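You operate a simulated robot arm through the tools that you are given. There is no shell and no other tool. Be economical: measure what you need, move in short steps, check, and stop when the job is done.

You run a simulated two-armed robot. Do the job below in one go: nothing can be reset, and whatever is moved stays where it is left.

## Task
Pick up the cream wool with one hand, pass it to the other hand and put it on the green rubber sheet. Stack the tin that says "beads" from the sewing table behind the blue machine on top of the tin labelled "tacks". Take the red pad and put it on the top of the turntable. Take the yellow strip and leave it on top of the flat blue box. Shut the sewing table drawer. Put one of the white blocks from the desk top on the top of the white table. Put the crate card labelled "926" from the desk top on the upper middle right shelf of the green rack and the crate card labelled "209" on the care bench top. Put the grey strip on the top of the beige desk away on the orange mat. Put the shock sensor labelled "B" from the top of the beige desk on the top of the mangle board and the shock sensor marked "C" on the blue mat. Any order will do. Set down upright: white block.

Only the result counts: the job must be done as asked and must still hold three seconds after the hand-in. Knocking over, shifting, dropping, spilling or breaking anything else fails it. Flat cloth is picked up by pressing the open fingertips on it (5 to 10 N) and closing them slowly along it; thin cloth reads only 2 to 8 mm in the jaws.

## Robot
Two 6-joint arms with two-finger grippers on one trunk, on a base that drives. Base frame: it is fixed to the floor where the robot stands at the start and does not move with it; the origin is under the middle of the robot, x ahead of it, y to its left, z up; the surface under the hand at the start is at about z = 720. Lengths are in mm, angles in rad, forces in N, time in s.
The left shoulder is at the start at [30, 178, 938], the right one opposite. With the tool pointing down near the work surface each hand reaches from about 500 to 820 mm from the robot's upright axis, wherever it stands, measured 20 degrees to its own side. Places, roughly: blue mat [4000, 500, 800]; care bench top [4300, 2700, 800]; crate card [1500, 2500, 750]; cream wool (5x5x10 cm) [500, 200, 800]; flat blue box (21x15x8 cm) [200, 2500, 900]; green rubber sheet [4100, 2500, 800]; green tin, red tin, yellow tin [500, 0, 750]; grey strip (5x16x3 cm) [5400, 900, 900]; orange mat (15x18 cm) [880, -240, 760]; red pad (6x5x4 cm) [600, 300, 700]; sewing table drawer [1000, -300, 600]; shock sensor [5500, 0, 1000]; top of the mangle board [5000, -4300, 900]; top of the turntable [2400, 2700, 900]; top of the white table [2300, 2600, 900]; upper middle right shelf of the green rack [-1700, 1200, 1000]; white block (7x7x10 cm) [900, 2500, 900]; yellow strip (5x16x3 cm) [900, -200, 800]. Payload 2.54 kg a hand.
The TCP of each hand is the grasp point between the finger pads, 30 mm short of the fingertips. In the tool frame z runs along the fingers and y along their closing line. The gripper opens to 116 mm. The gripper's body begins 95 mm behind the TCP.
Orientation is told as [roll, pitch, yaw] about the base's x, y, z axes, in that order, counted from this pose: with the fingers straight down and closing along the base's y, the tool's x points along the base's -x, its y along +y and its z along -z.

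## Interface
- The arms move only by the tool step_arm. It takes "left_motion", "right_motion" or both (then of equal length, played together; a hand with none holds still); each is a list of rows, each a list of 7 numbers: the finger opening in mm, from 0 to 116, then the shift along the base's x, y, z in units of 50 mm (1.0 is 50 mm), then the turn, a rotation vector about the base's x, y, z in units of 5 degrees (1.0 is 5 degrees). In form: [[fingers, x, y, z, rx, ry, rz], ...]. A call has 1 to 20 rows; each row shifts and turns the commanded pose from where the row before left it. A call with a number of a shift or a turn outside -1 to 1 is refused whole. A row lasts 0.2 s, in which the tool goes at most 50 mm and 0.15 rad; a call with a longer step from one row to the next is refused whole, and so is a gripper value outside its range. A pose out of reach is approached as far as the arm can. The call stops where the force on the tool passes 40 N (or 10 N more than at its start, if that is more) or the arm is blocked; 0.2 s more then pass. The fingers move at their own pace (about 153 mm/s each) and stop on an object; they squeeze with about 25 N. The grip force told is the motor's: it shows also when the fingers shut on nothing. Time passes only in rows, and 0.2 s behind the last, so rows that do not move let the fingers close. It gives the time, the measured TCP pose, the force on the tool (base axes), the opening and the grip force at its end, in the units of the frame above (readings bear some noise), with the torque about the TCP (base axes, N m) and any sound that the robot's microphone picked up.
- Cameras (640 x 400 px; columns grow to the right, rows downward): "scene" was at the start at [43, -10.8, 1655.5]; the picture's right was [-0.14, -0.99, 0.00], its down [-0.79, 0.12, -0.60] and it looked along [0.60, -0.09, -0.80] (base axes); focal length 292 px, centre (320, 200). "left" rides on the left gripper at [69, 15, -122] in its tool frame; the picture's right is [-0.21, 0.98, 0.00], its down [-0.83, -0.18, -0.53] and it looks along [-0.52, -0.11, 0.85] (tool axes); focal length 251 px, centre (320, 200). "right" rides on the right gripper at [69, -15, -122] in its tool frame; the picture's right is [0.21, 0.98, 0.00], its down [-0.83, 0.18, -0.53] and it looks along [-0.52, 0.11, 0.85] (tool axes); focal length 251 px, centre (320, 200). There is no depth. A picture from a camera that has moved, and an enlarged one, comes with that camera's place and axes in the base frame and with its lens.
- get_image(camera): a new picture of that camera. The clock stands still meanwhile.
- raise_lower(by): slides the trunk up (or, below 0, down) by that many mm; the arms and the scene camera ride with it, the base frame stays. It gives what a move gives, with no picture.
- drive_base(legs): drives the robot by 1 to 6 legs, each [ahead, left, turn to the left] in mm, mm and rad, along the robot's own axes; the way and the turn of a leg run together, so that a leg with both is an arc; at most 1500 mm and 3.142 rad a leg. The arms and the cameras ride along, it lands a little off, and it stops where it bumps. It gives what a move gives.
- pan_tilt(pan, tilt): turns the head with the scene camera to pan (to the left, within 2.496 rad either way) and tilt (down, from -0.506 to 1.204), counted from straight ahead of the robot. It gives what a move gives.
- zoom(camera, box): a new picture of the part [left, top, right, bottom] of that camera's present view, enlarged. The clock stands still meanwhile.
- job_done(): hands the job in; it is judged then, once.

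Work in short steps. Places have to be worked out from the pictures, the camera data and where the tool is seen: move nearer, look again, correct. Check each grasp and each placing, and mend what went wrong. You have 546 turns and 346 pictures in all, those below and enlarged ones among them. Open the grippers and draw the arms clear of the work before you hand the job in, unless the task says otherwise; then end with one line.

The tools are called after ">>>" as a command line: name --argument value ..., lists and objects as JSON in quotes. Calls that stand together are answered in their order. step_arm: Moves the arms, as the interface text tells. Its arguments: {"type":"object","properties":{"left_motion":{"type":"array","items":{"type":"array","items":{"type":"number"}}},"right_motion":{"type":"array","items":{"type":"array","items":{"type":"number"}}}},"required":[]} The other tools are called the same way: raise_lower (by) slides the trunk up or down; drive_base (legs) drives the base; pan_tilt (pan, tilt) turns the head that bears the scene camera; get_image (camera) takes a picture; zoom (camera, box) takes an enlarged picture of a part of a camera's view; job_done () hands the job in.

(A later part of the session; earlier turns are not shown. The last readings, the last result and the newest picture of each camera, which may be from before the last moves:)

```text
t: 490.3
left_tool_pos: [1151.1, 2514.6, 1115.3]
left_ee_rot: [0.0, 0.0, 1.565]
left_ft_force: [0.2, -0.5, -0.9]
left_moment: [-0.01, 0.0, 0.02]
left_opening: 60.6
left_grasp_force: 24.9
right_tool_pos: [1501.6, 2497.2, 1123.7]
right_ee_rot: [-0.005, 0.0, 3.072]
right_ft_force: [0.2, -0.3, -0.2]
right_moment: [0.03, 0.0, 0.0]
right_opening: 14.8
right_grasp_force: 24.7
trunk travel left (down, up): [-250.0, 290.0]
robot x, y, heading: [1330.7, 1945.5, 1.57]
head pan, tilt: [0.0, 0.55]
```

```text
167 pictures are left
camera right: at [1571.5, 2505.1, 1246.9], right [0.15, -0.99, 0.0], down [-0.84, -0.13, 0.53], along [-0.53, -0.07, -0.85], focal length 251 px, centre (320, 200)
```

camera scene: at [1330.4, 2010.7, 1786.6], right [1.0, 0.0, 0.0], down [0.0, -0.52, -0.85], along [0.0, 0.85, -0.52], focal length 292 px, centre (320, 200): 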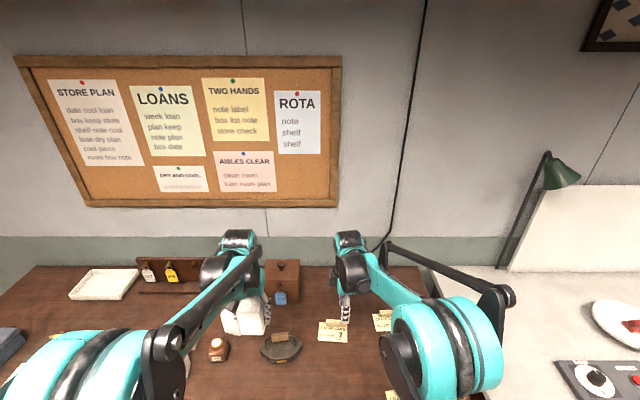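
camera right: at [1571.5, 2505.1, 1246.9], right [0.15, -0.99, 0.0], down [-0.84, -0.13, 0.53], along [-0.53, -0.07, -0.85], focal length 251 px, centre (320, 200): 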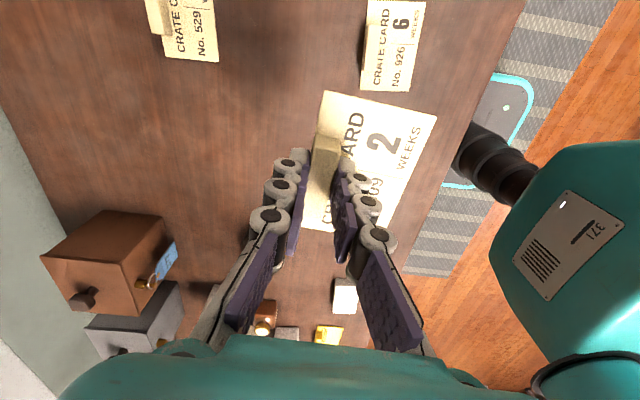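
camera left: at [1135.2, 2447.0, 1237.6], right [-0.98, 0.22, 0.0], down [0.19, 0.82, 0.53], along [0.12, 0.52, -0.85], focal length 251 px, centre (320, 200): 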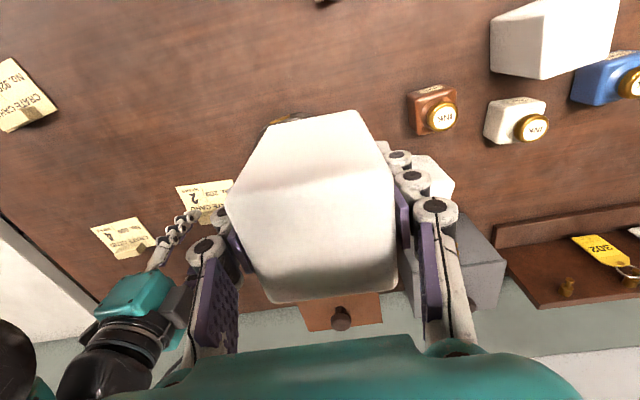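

Both held. Driving to the white table; the block goes to its free left-rear area around (2150,2630).

>>> drive_base --legs '[[-345, 0, 0], [0, -985, 0], [330, 0, 0]]'

>>> pan_tilt --pan 0.1 --tilt 0.7

>>> get_image --camera "scene"

>>> get_image --camera "left"

```text
t: 498.9
left_tool_pos: [2125.8, 2502.8, 1114.0]
left_ee_rot: [0.001, -0.001, 1.563]
left_ft_force: [-0.1, 0.1, -0.2]
left_moment: [-0.05, 0.01, -0.01]
left_opening: 60.8
left_grasp_force: 25.1
right_tool_pos: [2476.6, 2482.2, 1122.8]
right_ee_rot: [-0.003, 0.002, 3.068]
right_ft_force: [-0.5, 0.4, -1.3]
right_moment: [0.01, 0.02, -0.01]
right_opening: 14.7
right_grasp_force: 24.8
trunk travel left (down, up): [-250.0, 290.0]
robot x, y, heading: [2302.3, 1937.4, 1.565]
head pan, tilt: [0.0, 0.55]
```

```text
t: 499.6
left_tool_pos: [2125.4, 2502.0, 1115.7]
left_ee_rot: [0.0, -0.001, 1.561]
left_ft_force: [0.0, 0.6, -0.4]
left_moment: [0.03, 0.01, 0.04]
left_opening: 60.6
left_grasp_force: 24.6
right_tool_pos: [2475.7, 2483.0, 1123.3]
right_ee_rot: [-0.006, 0.002, 3.068]
right_ft_force: [0.4, 0.3, 0.0]
right_moment: [-0.01, 0.03, 0.0]
right_opening: 14.8
right_grasp_force: 25.2
trunk travel left (down, up): [-250.0, 290.0]
robot x, y, heading: [2310.1, 1936.9, 1.567]
head pan, tilt: [0.099, 0.7]
```

```text
166 pictures are left
camera scene: at [2295.7, 1990.0, 1773.5], right [1.0, 0.1, 0.0], down [0.06, -0.64, -0.77], along [-0.07, 0.76, -0.64], focal length 292 px, centre (320, 200)
```

scene: 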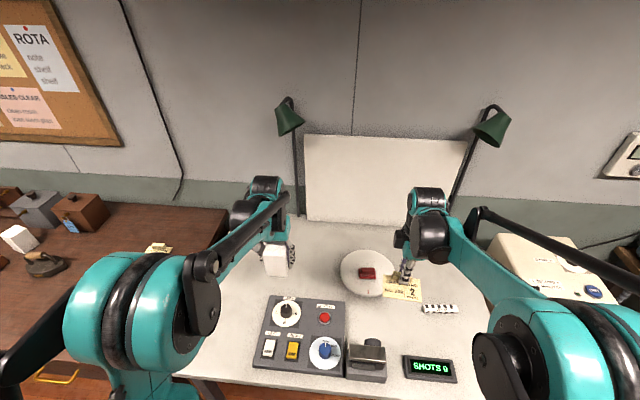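

```text
165 pictures are left
camera left: at [2109.5, 2433.1, 1237.4], right [-0.97, 0.22, 0.0], down [0.19, 0.82, 0.53], along [0.12, 0.52, -0.85], focal length 251 px, centre (320, 200)
```

left: 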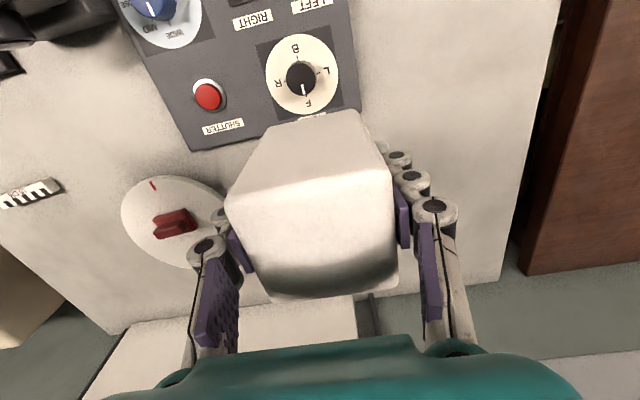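

Plenty of room. Moving the block to about (2115,2640) and down partway.

>>> step_arm --left_motion '[[0, -0.05, 0.3, 0, 0, 0, 0], [0, -0.05, 0.6, 0, 0, 0, 0], [0, -0.05, 0.6, -0.1, 0, 0, 0], [0, -0.05, 0.6, -0.3, 0, 0, 0], [0, 0, 0.5, -0.4, 0, 0, 0], [0, 0, 0.2, -0.5, 0, 0, 0], [0, 0, 0, -0.6, 0, 0, 0], [0, 0, 0, -0.6, 0, 0, 0], [0, 0, 0, -0.3, 0, 0, 0], [0, 0, 0, 0, 0, 0, 0]]'

>>> zoom --camera "scene" --box '[180, 180, 400, 320]'

>>> get_image --camera "left"

```text
t: 501.8
left_tool_pos: [2116.5, 2642.1, 974.0]
left_ee_rot: [-0.001, -0.001, 1.563]
left_ft_force: [-0.4, -0.5, -0.7]
left_moment: [0.01, 0.01, -0.02]
left_opening: 60.8
left_grasp_force: 25.1
right_tool_pos: [2475.5, 2481.9, 1122.8]
right_ee_rot: [-0.006, 0.0, 3.069]
right_ft_force: [0.7, 0.0, 0.0]
right_moment: [0.02, 0.02, 0.01]
right_opening: 14.6
right_grasp_force: 25.6
trunk travel left (down, up): [-250.0, 290.0]
robot x, y, heading: [2303.1, 1934.4, 1.569]
head pan, tilt: [0.099, 0.7]
```

```text
2.86 times, centred on (290, 250) of scene
camera zoom: at [2295.7, 1990.3, 1773.5], right [1.0, 0.1, 0.0], down [0.06, -0.64, -0.76], along [-0.07, 0.76, -0.64], focal length 833 px, centre (406, 57)
```

zoom: 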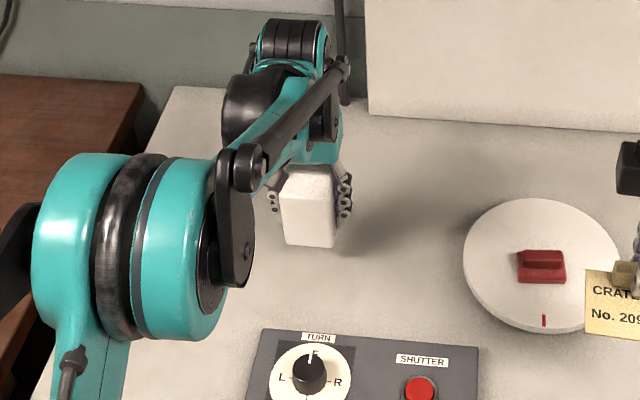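

```text
163 pictures are left
camera left: at [2100.0, 2573.5, 1097.0], right [-0.97, 0.22, 0.0], down [0.19, 0.82, 0.53], along [0.12, 0.52, -0.85], focal length 251 px, centre (320, 200)
```

left: 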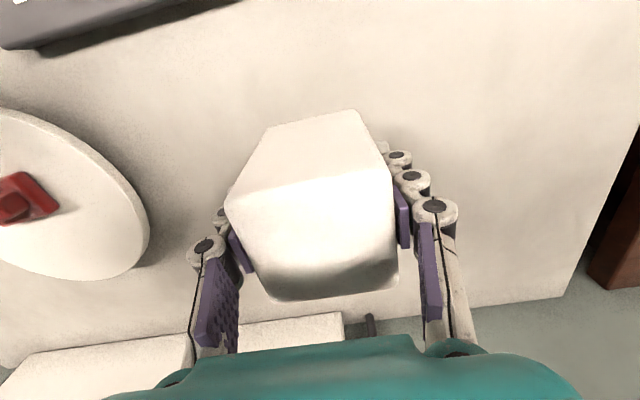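

Position is clear. Fine descent for the block.

>>> step_arm --left_motion '[[0, 0, 0, -0.2, 0, 0, 0], [0, 0, 0, -0.2, 0, 0, 0], [0, 0, 0, -0.06, 0, 0, 0], [0, 0, 0, -0.04, 0, 0, 0], [0, 0, 0, -0.04, 0, 0, 0], [0, 0, 0, 0, 0, 0, 0]]'

>>> step_arm --left_motion '[[0, 0, 0, -0.04, 0, 0, 0], [0, 0, 0, -0.04, 0, 0, 0], [0, 0, 0, -0.04, 0, 0, 0], [0, 0, 0, -0.04, 0, 0, 0], [0, 0, 0, 0, 0, 0, 0]]'

>>> step_arm --left_motion '[[0, 0, 0, -0.04, 0, 0, 0], [0, 0, 0, -0.04, 0, 0, 0], [0, 0, 0, -0.03, 0, 0, 0], [0, 0, 0, 0, 0, 0, 0]]'

```text
t: 503.2
left_tool_pos: [2116.2, 2640.1, 948.1]
left_ee_rot: [-0.001, 0.0, 1.563]
left_ft_force: [0.1, 0.5, 0.4]
left_moment: [0.02, -0.02, -0.02]
left_opening: 60.8
left_grasp_force: 24.5
right_tool_pos: [2476.0, 2482.5, 1123.3]
right_ee_rot: [-0.004, 0.0, 3.068]
right_ft_force: [-0.3, 0.0, -0.8]
right_moment: [0.01, -0.02, -0.02]
right_opening: 14.6
right_grasp_force: 24.7
trunk travel left (down, up): [-250.0, 290.0]
robot x, y, heading: [2303.1, 1934.9, 1.57]
head pan, tilt: [0.099, 0.7]
```

```text
t: 504.4
left_tool_pos: [2116.5, 2641.7, 939.0]
left_ee_rot: [0.0, 0.0, 1.562]
left_ft_force: [1.2, 0.0, -1.0]
left_moment: [0.0, 0.01, -0.03]
left_opening: 60.5
left_grasp_force: 25.0
right_tool_pos: [2475.2, 2481.8, 1123.7]
right_ee_rot: [-0.005, 0.001, 3.068]
right_ft_force: [-0.1, 1.0, 0.0]
right_moment: [-0.01, 0.0, 0.04]
right_opening: 14.8
right_grasp_force: 24.5
trunk travel left (down, up): [-250.0, 290.0]
robot x, y, heading: [2306.0, 1934.9, 1.57]
head pan, tilt: [0.099, 0.7]
```

```text
t: 505.4
left_tool_pos: [2115.1, 2642.8, 935.8]
left_ee_rot: [-0.001, 0.0, 1.563]
left_ft_force: [-0.3, 0.0, -0.8]
left_moment: [0.03, 0.01, 0.01]
left_opening: 60.5
left_grasp_force: 25.1
right_tool_pos: [2476.3, 2481.9, 1123.3]
right_ee_rot: [-0.006, 0.0, 3.067]
right_ft_force: [0.9, -0.1, -0.4]
right_moment: [0.03, -0.03, 0.03]
right_opening: 14.6
right_grasp_force: 24.6
trunk travel left (down, up): [-250.0, 290.0]
robot x, y, heading: [2305.6, 1936.1, 1.573]
head pan, tilt: [0.099, 0.7]
```

>>> step_arm --left_motion '[[0, 0, 0, -0.04, 0, 0, 0], [0, 0, 0, -0.04, 0, 0, 0], [0, 0, 0, -0.03, 0, 0, 0], [0, 0, 0, 0, 0, 0, 0]]'

>>> step_arm --left_motion '[[0, 0, 0, -0.03, 0, 0, 0], [0, 0, 0, -0.03, 0, 0, 0], [0, 0, 0, -0.03, 0, 0, 0], [0, 0, 0, 0, 0, 0, 0]]'

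>>> step_arm --left_motion '[[0, 0, 0, -0.03, 0, 0, 0], [0, 0, 0, -0.03, 0, 0, 0], [0, 0, 0, -0.03, 0, 0, 0], [0, 0, 0, 0, 0, 0, 0]]'

>>> zoom --camera "scene" --box '[250, 220, 330, 275]'

```text
t: 506.4
left_tool_pos: [2115.2, 2641.1, 929.7]
left_ee_rot: [-0.001, 0.0, 1.562]
left_ft_force: [0.4, 0.3, -0.5]
left_moment: [0.02, 0.0, -0.03]
left_opening: 60.8
left_grasp_force: 24.7
right_tool_pos: [2475.9, 2482.0, 1122.8]
right_ee_rot: [-0.006, 0.0, 3.069]
right_ft_force: [-0.3, -0.3, -0.5]
right_moment: [-0.04, 0.0, -0.07]
right_opening: 14.7
right_grasp_force: 24.3
trunk travel left (down, up): [-250.0, 290.0]
robot x, y, heading: [2303.8, 1935.6, 1.574]
head pan, tilt: [0.099, 0.7]
```

```text
t: 507.4
left_tool_pos: [2115.5, 2642.1, 923.2]
left_ee_rot: [0.0, 0.0, 1.563]
left_ft_force: [-0.1, -0.6, -0.7]
left_moment: [0.02, -0.01, -0.02]
left_opening: 60.8
left_grasp_force: 25.0
right_tool_pos: [2475.3, 2482.3, 1122.6]
right_ee_rot: [-0.005, 0.0, 3.067]
right_ft_force: [0.4, 0.2, 0.0]
right_moment: [-0.02, 0.01, -0.01]
right_opening: 14.8
right_grasp_force: 25.5
trunk travel left (down, up): [-250.0, 290.0]
robot x, y, heading: [2303.1, 1934.0, 1.57]
head pan, tilt: [0.099, 0.7]
```

```text
t: 508.4
left_tool_pos: [2116.4, 2642.0, 920.2]
left_ee_rot: [-0.001, 0.0, 1.562]
left_ft_force: [-0.5, -0.6, -1.1]
left_moment: [0.0, 0.0, -0.01]
left_opening: 60.5
left_grasp_force: 24.7
right_tool_pos: [2475.0, 2482.2, 1123.4]
right_ee_rot: [-0.006, 0.001, 3.068]
right_ft_force: [0.5, -0.4, -0.5]
right_moment: [-0.02, -0.01, 0.02]
right_opening: 14.9
right_grasp_force: 25.4
trunk travel left (down, up): [-250.0, 290.0]
robot x, y, heading: [2302.9, 1935.1, 1.571]
head pan, tilt: [0.099, 0.7]
```

```text
7.27 times, centred on (290, 248) of scene
camera zoom: at [2295.6, 1990.3, 1773.5], right [1.0, 0.1, 0.0], down [0.06, -0.64, -0.76], along [-0.07, 0.76, -0.64], focal length 2120 px, centre (538, -146)
```

zoom: 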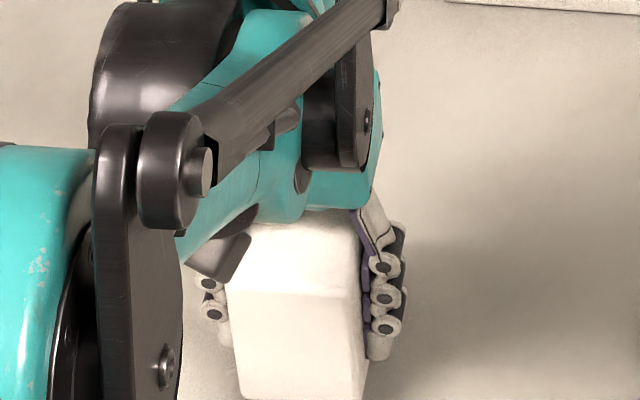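

>>> step_arm --left_motion '[[0, 0, 0, -0.04, 0, 0, 0], [0, 0, 0, -0.04, 0, 0, 0], [0, 0, 0, -0.03, 0, 0, 0], [0, 0, 0, 0, 0, 0, 0]]'

>>> step_arm --left_motion '[[0, 0, 0, -0.03, 0, 0, 0], [0, 0, 0, -0.03, 0, 0, 0], [0, 0, 0, -0.03, 0, 0, 0], [0, 0, 0, 0, 0, 0, 0]]'

>>> step_arm --left_motion '[[0, 0, 0, -0.03, 0, 0, 0], [0, 0, 0, -0.03, 0, 0, 0], [0, 0, 0, -0.03, 0, 0, 0], [0, 0, 0, 0, 0, 0, 0]]'

>>> get_image --camera "left"

```text
t: 509.4
left_tool_pos: [2115.3, 2641.4, 914.0]
left_ee_rot: [-0.001, -0.001, 1.563]
left_ft_force: [-0.6, 0.2, -0.4]
left_moment: [0.01, 0.0, 0.01]
left_opening: 60.6
left_grasp_force: 24.9
right_tool_pos: [2476.0, 2482.3, 1123.1]
right_ee_rot: [-0.004, -0.001, 3.068]
right_ft_force: [-0.5, -0.4, -1.4]
right_moment: [0.0, -0.02, 0.02]
right_opening: 14.6
right_grasp_force: 24.9
trunk travel left (down, up): [-250.0, 290.0]
robot x, y, heading: [2305.2, 1934.3, 1.57]
head pan, tilt: [0.099, 0.7]
```

```text
t: 510.4
left_tool_pos: [2116.1, 2641.0, 909.6]
left_ee_rot: [0.0, 0.001, 1.563]
left_ft_force: [0.4, -0.1, 1.3]
left_moment: [0.01, 0.0, 0.03]
left_opening: 60.9
left_grasp_force: 24.8
right_tool_pos: [2475.8, 2482.6, 1123.4]
right_ee_rot: [-0.006, 0.0, 3.067]
right_ft_force: [-0.1, 0.0, 0.6]
right_moment: [0.0, -0.02, -0.03]
right_opening: 14.6
right_grasp_force: 25.1
trunk travel left (down, up): [-250.0, 290.0]
robot x, y, heading: [2305.6, 1935.5, 1.569]
head pan, tilt: [0.099, 0.7]
```

```text
t: 511.4
left_tool_pos: [2116.9, 2641.7, 905.6]
left_ee_rot: [-0.001, -0.003, 1.563]
left_ft_force: [-1.8, 3.7, 10.9]
left_moment: [0.09, -0.01, -0.04]
left_opening: 60.6
left_grasp_force: 25.5
right_tool_pos: [2476.0, 2481.5, 1123.2]
right_ee_rot: [-0.006, 0.0, 3.069]
right_ft_force: [-0.6, 0.2, 0.2]
right_moment: [-0.01, 0.06, -0.02]
right_opening: 14.6
right_grasp_force: 24.6
trunk travel left (down, up): [-250.0, 290.0]
robot x, y, heading: [2305.1, 1939.5, 1.571]
head pan, tilt: [0.099, 0.7]
```

```text
161 pictures are left
camera left: at [2099.7, 2572.7, 1028.5], right [-0.97, 0.22, 0.0], down [0.19, 0.82, 0.54], along [0.12, 0.52, -0.84], focal length 251 px, centre (320, 200)
```

left: 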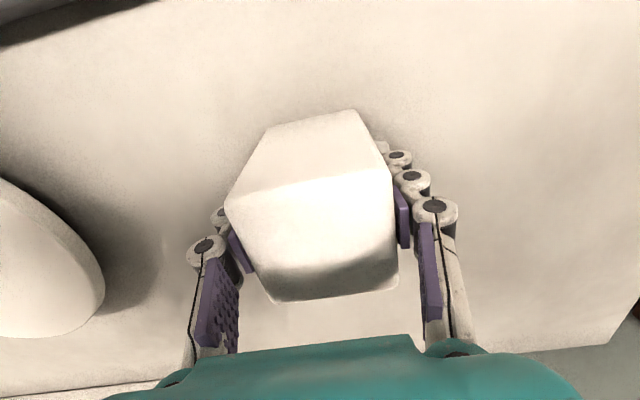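

Contact (11 N at 905.6). One more mm to seat it, then release slowly and rise.

>>> step_arm --left_motion '[[0, 0, 0, -0.02, 0, 0, 0], [60, 0, 0, 0, 0, 0, 0], [64, 0, 0, 0, 0, 0, 0], [72, 0, 0, 0, 0, 0, 0], [90, 0, 0, 0, 0, 0, 0], [105, 0, 0, 0, 0, 0, 0], [105, 0, 0, 0.2, 0, 0, 0], [105, 0, 0, 0.5, 0, 0, 0], [105, 0, 0, 0.8, 0, 0, 0], [105, 0, 0, 0.9, 0, 0, 0], [105, 0, 0, 0.9, 0, 0, 0], [105, 0, 0, 0.9, 0, 0, 0]]'

>>> get_image --camera "left"

>>> get_image --camera "scene"

```text
t: 514.0
left_tool_pos: [2116.5, 2641.4, 1114.4]
left_ee_rot: [0.001, 0.001, 1.562]
left_ft_force: [-0.2, -0.1, -0.2]
left_moment: [0.04, 0.0, 0.0]
left_opening: 105.1
left_grasp_force: 0.1
right_tool_pos: [2476.0, 2481.1, 1123.6]
right_ee_rot: [-0.007, 0.001, 3.068]
right_ft_force: [0.2, 0.3, -0.6]
right_moment: [0.05, -0.01, 0.04]
right_opening: 14.4
right_grasp_force: 25.0
trunk travel left (down, up): [-250.0, 290.0]
robot x, y, heading: [2304.3, 1936.9, 1.572]
head pan, tilt: [0.099, 0.7]
```

```text
160 pictures are left
camera left: at [2099.7, 2573.1, 1236.9], right [-0.97, 0.22, 0.0], down [0.19, 0.82, 0.53], along [0.12, 0.52, -0.85], focal length 251 px, centre (320, 200)
```

left: 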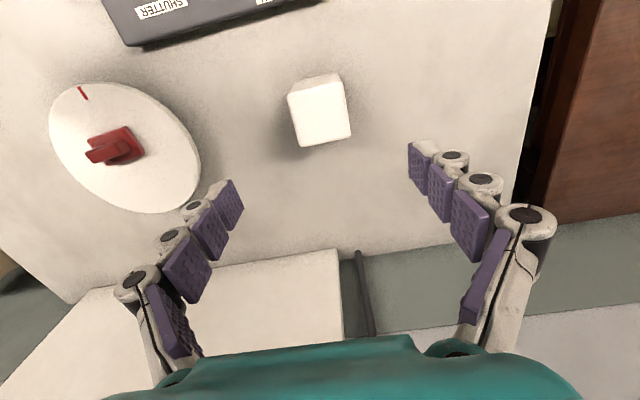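

```text
159 pictures are left
camera scene: at [2295.9, 1989.2, 1773.5], right [1.0, 0.1, 0.0], down [0.06, -0.64, -0.77], along [-0.07, 0.76, -0.64], focal length 292 px, centre (320, 200)
```

scene: 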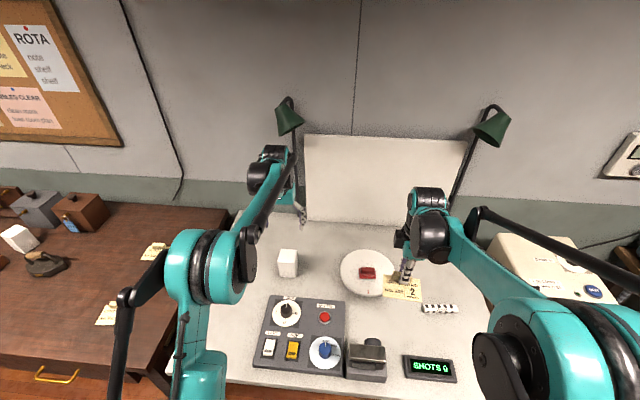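

The block stands on the white table. Now card 209 to the care bench (free wood around (3745,2560), left of the sheet). I retract the left arm and drive there.

>>> step_arm --left_motion '[[105, 0, -0.5, 0.5, 0, 0, 0], [80, 0, -0.7, 0.5, 0, 0, 0], [60, 0, -0.8, 0.4, 0, 0, 0], [60, 0, -0.9, 0, 0, 0, 0], [60, 0, -0.9, 0, 0, 0, 0], [60, 0, -0.9, 0, 0, 0, 0], [60, 0, -0.5, 0, 0, 0, 0]]' --right_motion '[[0, 0, -0.1, 0.1, 0, 0, 0], [0, 0, -0.1, 0.1, 0, 0, 0], [0, 0, -0.1, 0.1, 0, 0, 0], [0, 0, 0, 0, 0, 0, 0], [0, 0, 0, 0, 0, 0, 0], [0, 0, 0, 0, 0, 0, 0], [0, 0, 0, 0, 0, 0, 0]]'

>>> drive_base --legs '[[-340, 0, 0], [0, -1260, 0], [290, 0, 0]]'

>>> pan_tilt --pan -0.1 --tilt 0.7

>>> get_image --camera "scene"

>>> get_image --camera "right"

```text
t: 515.6
left_tool_pos: [2116.2, 2379.6, 1185.0]
left_ee_rot: [0.0, -0.001, 1.562]
left_ft_force: [0.8, 0.0, 1.0]
left_moment: [0.01, -0.04, -0.02]
left_opening: 60.1
left_grasp_force: 0.1
right_tool_pos: [2476.0, 2466.2, 1137.8]
right_ee_rot: [-0.004, 0.001, 3.068]
right_ft_force: [0.7, -0.2, -1.0]
right_moment: [-0.02, -0.01, -0.02]
right_opening: 15.0
right_grasp_force: 24.6
trunk travel left (down, up): [-250.0, 290.0]
robot x, y, heading: [2304.3, 1938.8, 1.569]
head pan, tilt: [0.099, 0.7]
```

```text
t: 525.3
left_tool_pos: [3354.5, 2332.5, 1185.2]
left_ee_rot: [0.0, 0.001, 1.566]
left_ft_force: [-1.2, 0.3, 0.4]
left_moment: [-0.03, -0.02, -0.01]
left_opening: 60.0
left_grasp_force: 0.1
right_tool_pos: [3713.4, 2420.3, 1137.2]
right_ee_rot: [-0.003, 0.0, 3.073]
right_ft_force: [-0.6, 0.5, -0.6]
right_moment: [0.0, -0.01, -0.02]
right_opening: 14.7
right_grasp_force: 25.0
trunk travel left (down, up): [-250.0, 290.0]
robot x, y, heading: [3546.8, 1887.7, 1.575]
head pan, tilt: [0.099, 0.7]
```

```text
t: 526.1
left_tool_pos: [3353.5, 2332.7, 1184.8]
left_ee_rot: [0.0, 0.001, 1.568]
left_ft_force: [0.2, 0.8, 0.8]
left_moment: [0.05, 0.0, -0.02]
left_opening: 60.1
left_grasp_force: 0.2
right_tool_pos: [3714.0, 2418.4, 1138.4]
right_ee_rot: [-0.005, 0.0, 3.074]
right_ft_force: [0.0, -0.9, 0.6]
right_moment: [-0.02, -0.01, -0.02]
right_opening: 14.8
right_grasp_force: 24.8
trunk travel left (down, up): [-250.0, 290.0]
robot x, y, heading: [3544.0, 1883.2, 1.575]
head pan, tilt: [-0.099, 0.7]
```

```text
158 pictures are left
camera scene: at [3552.5, 1941.5, 1773.5], right [1.0, -0.1, 0.0], down [-0.06, -0.64, -0.77], along [0.07, 0.76, -0.64], focal length 292 px, centre (320, 200)
```

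scene: 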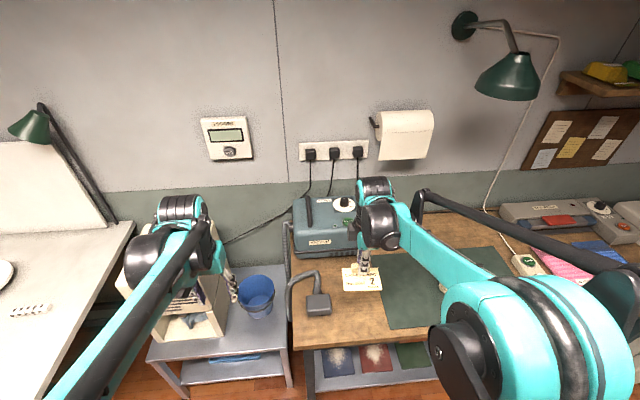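

```text
157 pictures are left
camera right: at [3783.8, 2427.8, 1261.6], right [0.15, -0.99, -0.01], down [-0.84, -0.13, 0.53], along [-0.53, -0.07, -0.85], focal length 251 px, centre (320, 200)
```

right: 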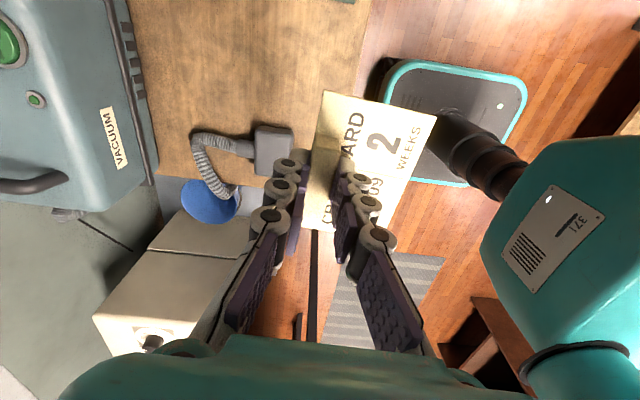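

Clear wood at about (3745,2560); nozzle is at x≈3600. Moving the card there and down to z≈890.

>>> step_arm --right_motion '[[0, 0.1, 0.4, -0.1, 0, 0, 0], [0, 0.12, 0.6, -0.3, 0, 0, 0], [0, 0.12, 0.6, -0.5, 0, 0, 0], [0, 0.12, 0.6, -0.5, 0, 0, 0], [0, 0.12, 0.5, -0.6, 0, 0, 0], [0, 0.04, 0.14, -0.7, 0, 0, 0], [0, 0, 0, -0.7, 0, 0, 0], [0, 0, 0, -0.7, 0, 0, 0], [0, 0, 0, -0.6, 0, 0, 0], [0, 0, 0, -0.3, 0, 0, 0], [0, 0, 0, 0, 0, 0, 0]]'

>>> get_image --camera "right"

>>> zoom --camera "scene" --box '[270, 220, 460, 350]'

```text
t: 528.5
left_tool_pos: [3353.8, 2333.7, 1183.7]
left_ee_rot: [0.0, -0.001, 1.567]
left_ft_force: [0.5, 0.1, -0.1]
left_moment: [-0.01, 0.02, -0.03]
left_opening: 60.1
left_grasp_force: 0.1
right_tool_pos: [3745.6, 2560.6, 887.5]
right_ee_rot: [-0.005, 0.0, 3.074]
right_ft_force: [0.9, 0.4, 0.2]
right_moment: [0.0, 0.0, 0.0]
right_opening: 14.9
right_grasp_force: 24.9
trunk travel left (down, up): [-250.0, 290.0]
robot x, y, heading: [3543.9, 1889.4, 1.569]
head pan, tilt: [-0.099, 0.7]
```

```text
156 pictures are left
camera right: at [3815.0, 2570.0, 1011.1], right [0.15, -0.99, 0.0], down [-0.84, -0.13, 0.53], along [-0.53, -0.07, -0.85], focal length 251 px, centre (320, 200)
```

right: 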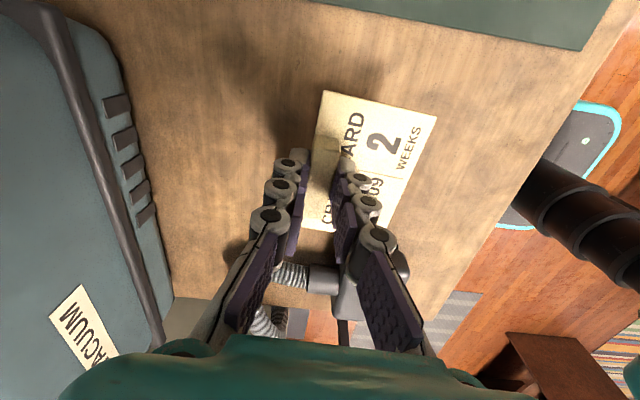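

```text
3.08 times, centred on (365, 285) of scene
camera zoom: at [3552.5, 1941.9, 1773.5], right [1.0, -0.1, 0.0], down [-0.06, -0.64, -0.76], along [0.07, 0.76, -0.64], focal length 897 px, centre (182, -62)
```

zoom: 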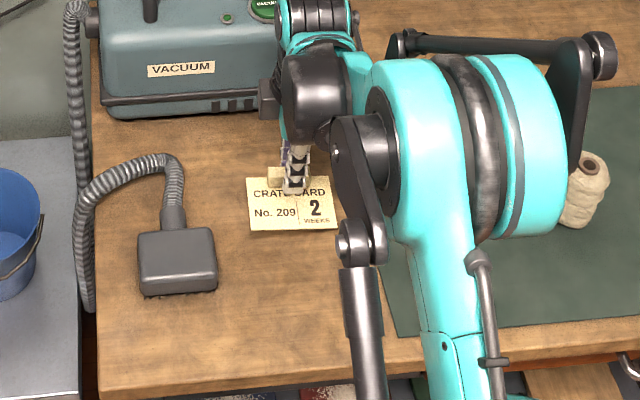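

Good spot. Fine lowering to contact.

>>> step_arm --right_motion '[[0, 0, 0, -0.3, 0, 0, 0], [0, 0, 0, -0.3, 0, 0, 0], [0, 0, 0, -0.1, 0, 0, 0], [0, 0, 0, -0.04, 0, 0, 0], [0, 0, 0, -0.04, 0, 0, 0], [0, 0, 0, 0, 0, 0, 0]]'

>>> step_arm --right_motion '[[0, 0, 0, -0.04, 0, 0, 0], [0, 0, 0, -0.03, 0, 0, 0], [0, 0, 0, -0.03, 0, 0, 0], [0, 0, 0, 0, 0, 0, 0]]'

>>> step_arm --right_motion '[[0, 0, 0, -0.03, 0, 0, 0], [0, 0, 0, -0.03, 0, 0, 0], [0, 0, 0, 0, 0, 0, 0]]'

```text
t: 529.9
left_tool_pos: [3353.8, 2333.6, 1183.7]
left_ee_rot: [0.0, 0.0, 1.567]
left_ft_force: [-0.1, 0.8, 0.9]
left_moment: [0.02, 0.03, -0.01]
left_opening: 60.0
left_grasp_force: 0.1
right_tool_pos: [3744.5, 2561.2, 849.3]
right_ee_rot: [-0.005, 0.0, 3.073]
right_ft_force: [0.1, 0.2, -0.4]
right_moment: [0.02, 0.02, 0.01]
right_opening: 14.4
right_grasp_force: 25.3
trunk travel left (down, up): [-250.0, 290.0]
robot x, y, heading: [3543.3, 1890.1, 1.573]
head pan, tilt: [-0.099, 0.7]
```

```text
t: 530.9
left_tool_pos: [3353.7, 2333.3, 1183.9]
left_ee_rot: [-0.001, 0.0, 1.567]
left_ft_force: [-0.5, 0.5, 0.7]
left_moment: [-0.03, -0.04, 0.02]
left_opening: 60.2
left_grasp_force: 0.1
right_tool_pos: [3744.8, 2560.5, 843.0]
right_ee_rot: [-0.005, -0.002, 3.072]
right_ft_force: [0.8, -0.9, -0.2]
right_moment: [-0.03, -0.01, -0.04]
right_opening: 14.8
right_grasp_force: 25.0
trunk travel left (down, up): [-250.0, 290.0]
robot x, y, heading: [3544.7, 1884.6, 1.57]
head pan, tilt: [-0.099, 0.7]
```

```text
t: 531.7
left_tool_pos: [3353.9, 2333.3, 1183.5]
left_ee_rot: [0.0, 0.0, 1.566]
left_ft_force: [-0.7, 0.8, -0.5]
left_moment: [-0.01, 0.03, -0.03]
left_opening: 60.0
left_grasp_force: 0.1
right_tool_pos: [3745.3, 2560.4, 841.4]
right_ee_rot: [-0.006, -0.001, 3.075]
right_ft_force: [0.0, -0.1, -1.0]
right_moment: [0.0, 0.02, -0.02]
right_opening: 14.7
right_grasp_force: 25.5
trunk travel left (down, up): [-250.0, 290.0]
robot x, y, heading: [3546.4, 1885.7, 1.571]
head pan, tilt: [-0.099, 0.7]
```

>>> step_arm --right_motion '[[0, 0, 0, -0.03, 0, 0, 0], [0, 0, 0, -0.03, 0, 0, 0], [0, 0, 0, 0, 0, 0, 0]]'

>>> step_arm --right_motion '[[0, 0, 0, -0.03, 0, 0, 0], [0, 0, 0, -0.03, 0, 0, 0], [0, 0, 0, 0, 0, 0, 0]]'

>>> step_arm --right_motion '[[0, 0, 0, -0.03, 0, 0, 0], [0, 0, 0, -0.03, 0, 0, 0], [0, 0, 0, 0, 0, 0, 0]]'

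```text
t: 532.5
left_tool_pos: [3353.3, 2332.8, 1183.6]
left_ee_rot: [-0.001, 0.0, 1.568]
left_ft_force: [-1.1, -0.6, -0.7]
left_moment: [-0.03, 0.01, 0.02]
left_opening: 60.1
left_grasp_force: 0.1
right_tool_pos: [3745.7, 2561.3, 837.7]
right_ee_rot: [-0.005, 0.001, 3.073]
right_ft_force: [0.5, -0.2, -0.2]
right_moment: [0.01, 0.0, 0.0]
right_opening: 14.8
right_grasp_force: 25.1
trunk travel left (down, up): [-250.0, 290.0]
robot x, y, heading: [3547.5, 1889.2, 1.573]
head pan, tilt: [-0.099, 0.7]
```

```text
t: 533.3
left_tool_pos: [3354.3, 2332.9, 1184.8]
left_ee_rot: [-0.001, 0.0, 1.568]
left_ft_force: [-0.1, 0.3, -0.7]
left_moment: [-0.01, 0.03, -0.01]
left_opening: 60.0
left_grasp_force: 0.1
right_tool_pos: [3745.4, 2560.9, 835.0]
right_ee_rot: [-0.005, 0.002, 3.076]
right_ft_force: [-0.1, 1.3, 1.9]
right_moment: [-0.04, 0.02, 0.02]
right_opening: 14.4
right_grasp_force: 24.8
trunk travel left (down, up): [-250.0, 290.0]
robot x, y, heading: [3548.8, 1886.3, 1.571]
head pan, tilt: [-0.099, 0.7]
```

```text
t: 534.1
left_tool_pos: [3353.6, 2330.8, 1183.7]
left_ee_rot: [-0.001, -0.002, 1.567]
left_ft_force: [-0.9, 0.3, 0.4]
left_moment: [0.03, 0.0, -0.02]
left_opening: 60.1
left_grasp_force: 0.1
right_tool_pos: [3744.7, 2560.9, 833.1]
right_ee_rot: [-0.008, -0.002, 3.074]
right_ft_force: [1.0, 5.2, 24.0]
right_moment: [0.09, -0.02, -0.03]
right_opening: 14.6
right_grasp_force: 24.9
trunk travel left (down, up): [-250.0, 290.0]
robot x, y, heading: [3546.5, 1889.4, 1.573]
head pan, tilt: [-0.099, 0.7]
```

Contact. Releasing and rising, then retracting.

>>> step_arm --right_motion '[[0, 0, 0, 0.03, 0, 0, 0], [18, 0, 0, 0, 0, 0, 0], [26, 0, 0, 0, 0, 0, 0], [40, 0, 0, 0, 0, 0, 0], [40, 0, 0, 0.1, 0, 0, 0], [40, 0, 0, 0.5, 0, 0, 0], [40, 0, 0, 0.8, 0, 0, 0], [40, 0, 0, 0.8, 0, 0, 0], [40, 0, 0, 0.9, 0, 0, 0], [40, 0, -0.3, 0.9, 0, 0, 0], [40, 0, -0.5, 0.8, 0, 0, 0], [40, 0, -0.8, 0, 0, 0, 0], [40, 0, -0.9, 0, 0, 0, 0]]'

>>> zoom --camera "scene" --box '[270, 220, 460, 350]'

```text
t: 536.9
left_tool_pos: [3353.9, 2330.1, 1184.2]
left_ee_rot: [-0.001, -0.001, 1.568]
left_ft_force: [0.3, 0.3, 0.1]
left_moment: [0.02, 0.04, 0.01]
left_opening: 59.9
left_grasp_force: 0.0
right_tool_pos: [3746.8, 2435.5, 1073.1]
right_ee_rot: [-0.008, 0.001, 3.074]
right_ft_force: [0.0, -0.4, -0.1]
right_moment: [0.05, -0.01, -0.02]
right_opening: 40.0
right_grasp_force: 0.1
trunk travel left (down, up): [-250.0, 290.0]
robot x, y, heading: [3544.0, 1889.7, 1.575]
head pan, tilt: [-0.099, 0.7]
```

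```text
3.08 times, centred on (365, 285) of scene
camera zoom: at [3552.3, 1939.3, 1773.6], right [1.0, -0.1, 0.0], down [-0.06, -0.64, -0.77], along [0.07, 0.76, -0.64], focal length 897 px, centre (182, -62)
```

zoom: 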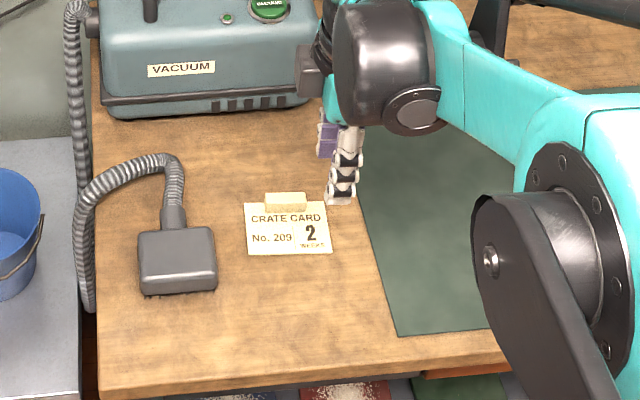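

Card 209 is on the bench. Before taking card 926, I go look at the green rack to plan the insertion. Driving west along the aisle.

>>> drive_base --legs '[[-330, 0, 0], [0, 1500, 0], [0, 1500, 0], [0, 1050, 0]]'

>>> pan_tilt --pan 1.5 --tilt 0.4

>>> get_image --camera "scene"

```text
t: 558.1
left_tool_pos: [-690.5, 2020.0, 1184.4]
left_ee_rot: [0.0, 0.002, 1.557]
left_ft_force: [-0.9, -0.1, 0.0]
left_moment: [-0.01, 0.02, 0.02]
left_opening: 59.9
left_grasp_force: 0.1
right_tool_pos: [-296.6, 2121.5, 1072.6]
right_ee_rot: [-0.005, 0.0, 3.066]
right_ft_force: [0.0, 0.7, 0.5]
right_moment: [-0.02, -0.02, -0.01]
right_opening: 40.1
right_grasp_force: 0.0
trunk travel left (down, up): [-250.0, 290.0]
robot x, y, heading: [-502.7, 1571.2, 1.558]
head pan, tilt: [-0.099, 0.7]
```

```text
t: 559.8
left_tool_pos: [-689.9, 2017.9, 1184.2]
left_ee_rot: [0.003, 0.0, 1.557]
left_ft_force: [0.1, -0.2, -0.1]
left_moment: [0.0, 0.0, 0.02]
left_opening: 60.0
left_grasp_force: 0.1
right_tool_pos: [-296.2, 2121.3, 1074.0]
right_ee_rot: [-0.005, 0.0, 3.064]
right_ft_force: [0.3, -0.4, 0.0]
right_moment: [-0.01, 0.01, -0.02]
right_opening: 40.0
right_grasp_force: 0.0
trunk travel left (down, up): [-250.0, 290.0]
robot x, y, heading: [-503.8, 1573.6, 1.563]
head pan, tilt: [1.499, 0.4]
```

```text
153 pictures are left
camera scene: at [-596.0, 1549.9, 1800.4], right [0.08, 1.0, 0.0], down [0.39, -0.03, -0.92], along [-0.92, 0.07, -0.39], focal length 292 px, centre (320, 200)
```

scene: 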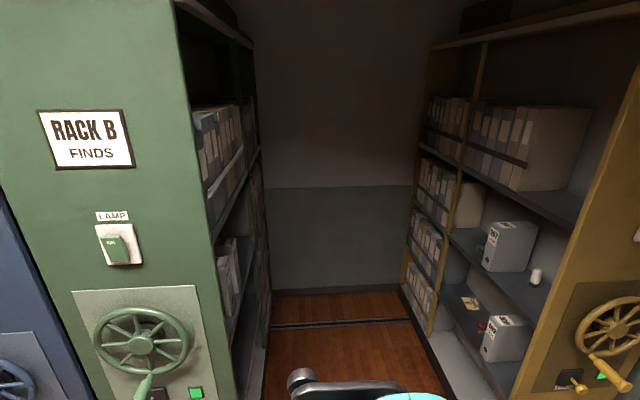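

>>> zoom --camera "scene" --box '[170, 0, 290, 400]'

>>> drive_base --legs '[[250, 0, 0], [0, 0, 3.13]]'

>>> pan_tilt --pan -0.9 --tilt 0.5

>>> get_image --camera "scene"

```text
1.00 times, centred on (230, 200) of scene (not enlarged: the box is as wide or as high as the picture)
camera zoom: at [-596.0, 1549.9, 1800.4], right [0.08, 1.0, 0.0], down [0.39, -0.03, -0.92], along [-0.92, 0.07, -0.39], focal length 292 px, centre (410, 200)
```

zoom: 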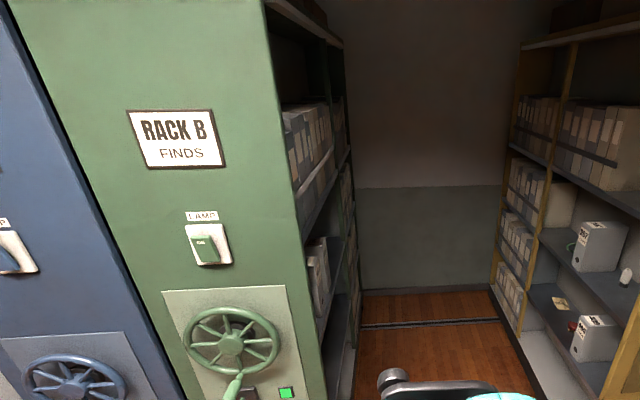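

```text
t: 569.0
left_tool_pos: [-315.7, 1377.4, 1185.1]
left_ee_rot: [0.0, -0.001, -1.589]
left_ft_force: [-0.2, 0.7, -0.1]
left_moment: [0.03, 0.01, 0.01]
left_opening: 60.1
left_grasp_force: 0.1
right_tool_pos: [-708.9, 1276.9, 1072.4]
right_ee_rot: [-0.006, 0.0, -0.08]
right_ft_force: [0.3, -1.3, 0.4]
right_moment: [-0.07, -0.01, -0.02]
right_opening: 39.9
right_grasp_force: 0.1
trunk travel left (down, up): [-250.0, 290.0]
robot x, y, heading: [-501.0, 1828.1, -1.578]
head pan, tilt: [1.499, 0.4]
```

```text
t: 571.2
left_tool_pos: [-315.9, 1377.4, 1185.3]
left_ee_rot: [-0.001, 0.0, -1.589]
left_ft_force: [0.2, 0.7, -0.3]
left_moment: [0.02, -0.03, -0.05]
left_opening: 60.3
left_grasp_force: 0.0
right_tool_pos: [-708.4, 1279.0, 1072.7]
right_ee_rot: [-0.006, 0.001, -0.08]
right_ft_force: [0.0, -0.1, 0.3]
right_moment: [0.02, 0.0, -0.01]
right_opening: 40.0
right_grasp_force: 0.0
trunk travel left (down, up): [-250.0, 290.0]
robot x, y, heading: [-499.5, 1824.7, -1.586]
head pan, tilt: [-0.901, 0.499]
```

```text
151 pictures are left
camera scene: at [-572.9, 1798.6, 1791.2], right [-0.61, 0.79, 0.0], down [0.38, 0.29, -0.88], along [-0.69, -0.54, -0.48], focal length 292 px, centre (320, 200)
```

scene: 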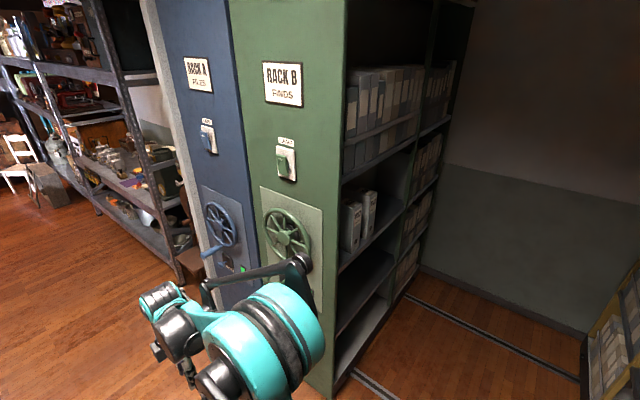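

The target is the near bay's shelf at z≈987 (two white boxes at its left end, free farther in, around x≈-1860). Clearance above is ~360 mm, so I'll hold the card with the hand pitched 45° forward. Now back to the desk for card 926, turning the right hand to yaw 0.

>>> step_arm --right_motion '[[60, 0, 0, 0, 0, 0, -1], [60, 0, 0, 0, 0, 0, -1], [60, 0, 0, 0, 0, 0, -1], [60, 0, 0, 0, 0, 0, -1], [60, 0, 0, 0, 0, 0, -1], [60, 0, 0, 0, 0, 0, -1], [60, 0, 0, 0, 0, 0, -1], [60, 0, 0, 0, 0, 0, -1], [60, 0, 0, 0, 0, 0, -1], [60, 0, 0, 0, 0, 0, -1], [60, 0, 0, 0, 0, 0, -1], [60, 0, 0, 0, 0, 0, -1], [60, 0, 0, 0, 0, 0, -1], [60, 0, 0, 0, 0, 0, -1], [60, 0, 0, 0, 0, 0, -1], [60, 0, 0, 0, 0, 0, -1], [60, 0, 0, 0, 0, 0, -1], [60, 0, 0, 0, 0, 0, -0.26]]'

>>> drive_base --legs '[[220, 0, 0], [0, 0, 3.14], [0, -1450, 0], [0, -450, 0], [140, 0, 0]]'

>>> pan_tilt --pan -0.1 --tilt 0.7

>>> get_image --camera "scene"

>>> get_image --camera "right"

```text
t: 575.0
left_tool_pos: [-314.7, 1377.2, 1183.3]
left_ee_rot: [-0.001, 0.001, -1.59]
left_ft_force: [-0.2, 1.2, -1.0]
left_moment: [0.03, 0.02, 0.01]
left_opening: 59.9
left_grasp_force: 0.0
right_tool_pos: [-711.1, 1278.1, 1073.9]
right_ee_rot: [-0.007, -0.001, -1.59]
right_ft_force: [0.6, 0.6, -0.1]
right_moment: [0.0, -0.01, 0.01]
right_opening: 60.1
right_grasp_force: 0.1
trunk travel left (down, up): [-250.0, 290.0]
robot x, y, heading: [-502.1, 1824.7, -1.585]
head pan, tilt: [-0.901, 0.499]
```

```text
t: 594.0
left_tool_pos: [1202.8, 2184.1, 1183.7]
left_ee_rot: [0.001, 0.0, 1.56]
left_ft_force: [-0.1, -0.7, 0.2]
left_moment: [-0.03, 0.0, 0.0]
left_opening: 60.0
left_grasp_force: 0.0
right_tool_pos: [1595.8, 2286.9, 1071.8]
right_ee_rot: [-0.005, 0.003, 1.56]
right_ft_force: [-0.3, 0.4, -0.1]
right_moment: [-0.05, 0.02, 0.02]
right_opening: 60.0
right_grasp_force: 0.0
trunk travel left (down, up): [-250.0, 290.0]
robot x, y, heading: [1388.5, 1734.4, 1.564]
head pan, tilt: [-0.901, 0.499]
```

```text
t: 595.1
left_tool_pos: [1202.3, 2183.5, 1183.6]
left_ee_rot: [0.002, 0.0, 1.56]
left_ft_force: [-0.4, -0.3, 0.1]
left_moment: [-0.02, -0.01, 0.01]
left_opening: 60.0
left_grasp_force: 0.2
right_tool_pos: [1595.7, 2286.4, 1072.5]
right_ee_rot: [-0.003, 0.001, 1.561]
right_ft_force: [0.7, 0.0, 0.1]
right_moment: [0.04, 0.01, 0.02]
right_opening: 59.8
right_grasp_force: 0.0
trunk travel left (down, up): [-250.0, 290.0]
robot x, y, heading: [1390.7, 1734.2, 1.567]
head pan, tilt: [-0.099, 0.7]
```

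```text
150 pictures are left
camera scene: at [1399.3, 1792.0, 1773.5], right [0.99, -0.1, 0.0], down [-0.07, -0.64, -0.76], along [0.08, 0.76, -0.64], focal length 292 px, centre (320, 200)
```

scene: 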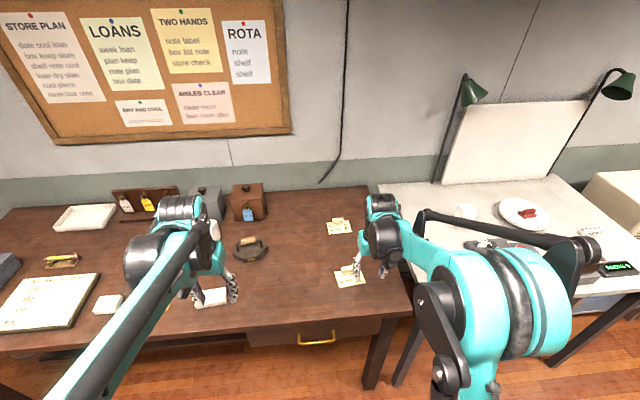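

```text
149 pictures are left
camera right: at [1610.9, 2215.8, 1196.4], right [-0.98, -0.21, 0.0], down [-0.18, 0.83, 0.53], along [-0.11, 0.52, -0.85], focal length 251 px, centre (320, 200)
```

right: 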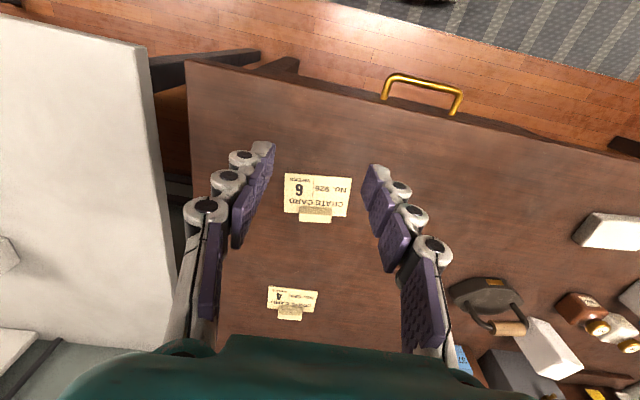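

Card 926 handle ≈ (1571,2434). Pitching the right hand 45° forward and moving to a stand-off behind/above the handle.

>>> step_arm --right_motion '[[75, -0.056, 0.144, -0.2, 1, 0, 0], [75, -0.056, 0.144, -0.2, 1, 0, 0], [75, -0.056, 0.144, -0.2, 1, 0, 0], [75, -0.056, 0.144, -0.2, 1, 0, 0], [75, -0.056, 0.144, -0.2, 1, 0, 0], [75, -0.056, 0.144, -0.2, 1, 0, 0], [75, -0.056, 0.144, -0.2, 1, 0, 0], [75, -0.056, 0.144, -0.2, 1, 0, 0], [75, -0.056, 0.144, -0.2, 1, 0, 0], [75, 0, 0, 0, 0, 0, 0]]'

>>> get_image --camera "right"

```text
t: 597.3
left_tool_pos: [1203.7, 2182.2, 1184.2]
left_ee_rot: [-0.001, 0.001, 1.56]
left_ft_force: [0.4, -0.3, 0.0]
left_moment: [0.05, -0.01, 0.02]
left_opening: 59.9
left_grasp_force: 0.1
right_tool_pos: [1571.6, 2351.0, 982.1]
right_ee_rot: [0.005, -0.786, 1.557]
right_ft_force: [-0.7, -0.8, 0.0]
right_moment: [-0.01, 0.01, -0.03]
right_opening: 75.1
right_grasp_force: 0.1
trunk travel left (down, up): [-250.0, 290.0]
robot x, y, heading: [1389.0, 1736.3, 1.567]
head pan, tilt: [-0.099, 0.7]
```

```text
148 pictures are left
camera right: at [1585.9, 2214.3, 1022.3], right [-0.98, -0.14, -0.15], down [-0.18, 0.21, 0.96], along [-0.11, 0.97, -0.23], focal length 251 px, centre (320, 200)
```

right: 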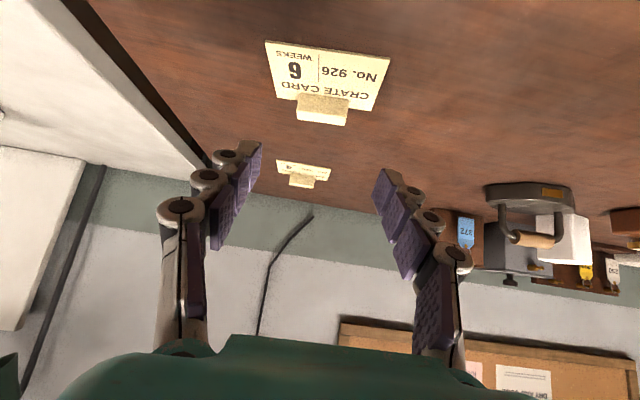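

Approaching to about 35 mm short of the grasp for a closer look.

>>> step_arm --right_motion '[[75, 0, 0.4, -0.5, 0, 0, 0], [75, 0, 0.4, -0.6, 0, 0, 0], [75, 0, 0, -0.1, 0, 0, 0], [75, 0, 0, 0, 0, 0, 0]]'

>>> get_image --camera "right"

```text
t: 598.3
left_tool_pos: [1203.3, 2184.7, 1184.9]
left_ee_rot: [0.0, 0.0, 1.56]
left_ft_force: [0.5, -0.9, -0.6]
left_moment: [0.02, -0.01, 0.02]
left_opening: 60.1
left_grasp_force: 0.0
right_tool_pos: [1572.3, 2394.7, 925.5]
right_ee_rot: [0.006, -0.781, 1.558]
right_ft_force: [0.0, -0.3, 0.3]
right_moment: [0.0, 0.0, 0.01]
right_opening: 75.1
right_grasp_force: 0.0
right hand out of reach, approached as far as the arm can: row 3
trunk travel left (down, up): [-250.0, 290.0]
robot x, y, heading: [1387.8, 1736.2, 1.569]
head pan, tilt: [-0.099, 0.7]
```

```text
147 pictures are left
camera right: at [1586.0, 2258.5, 964.9], right [-0.98, -0.14, -0.15], down [-0.18, 0.21, 0.96], along [-0.11, 0.97, -0.23], focal length 251 px, centre (320, 200)
```

right: 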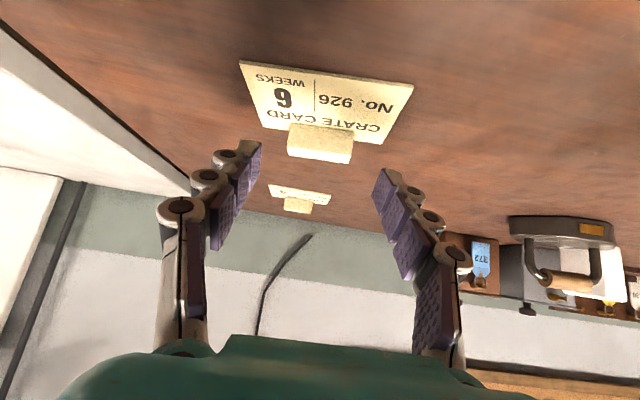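

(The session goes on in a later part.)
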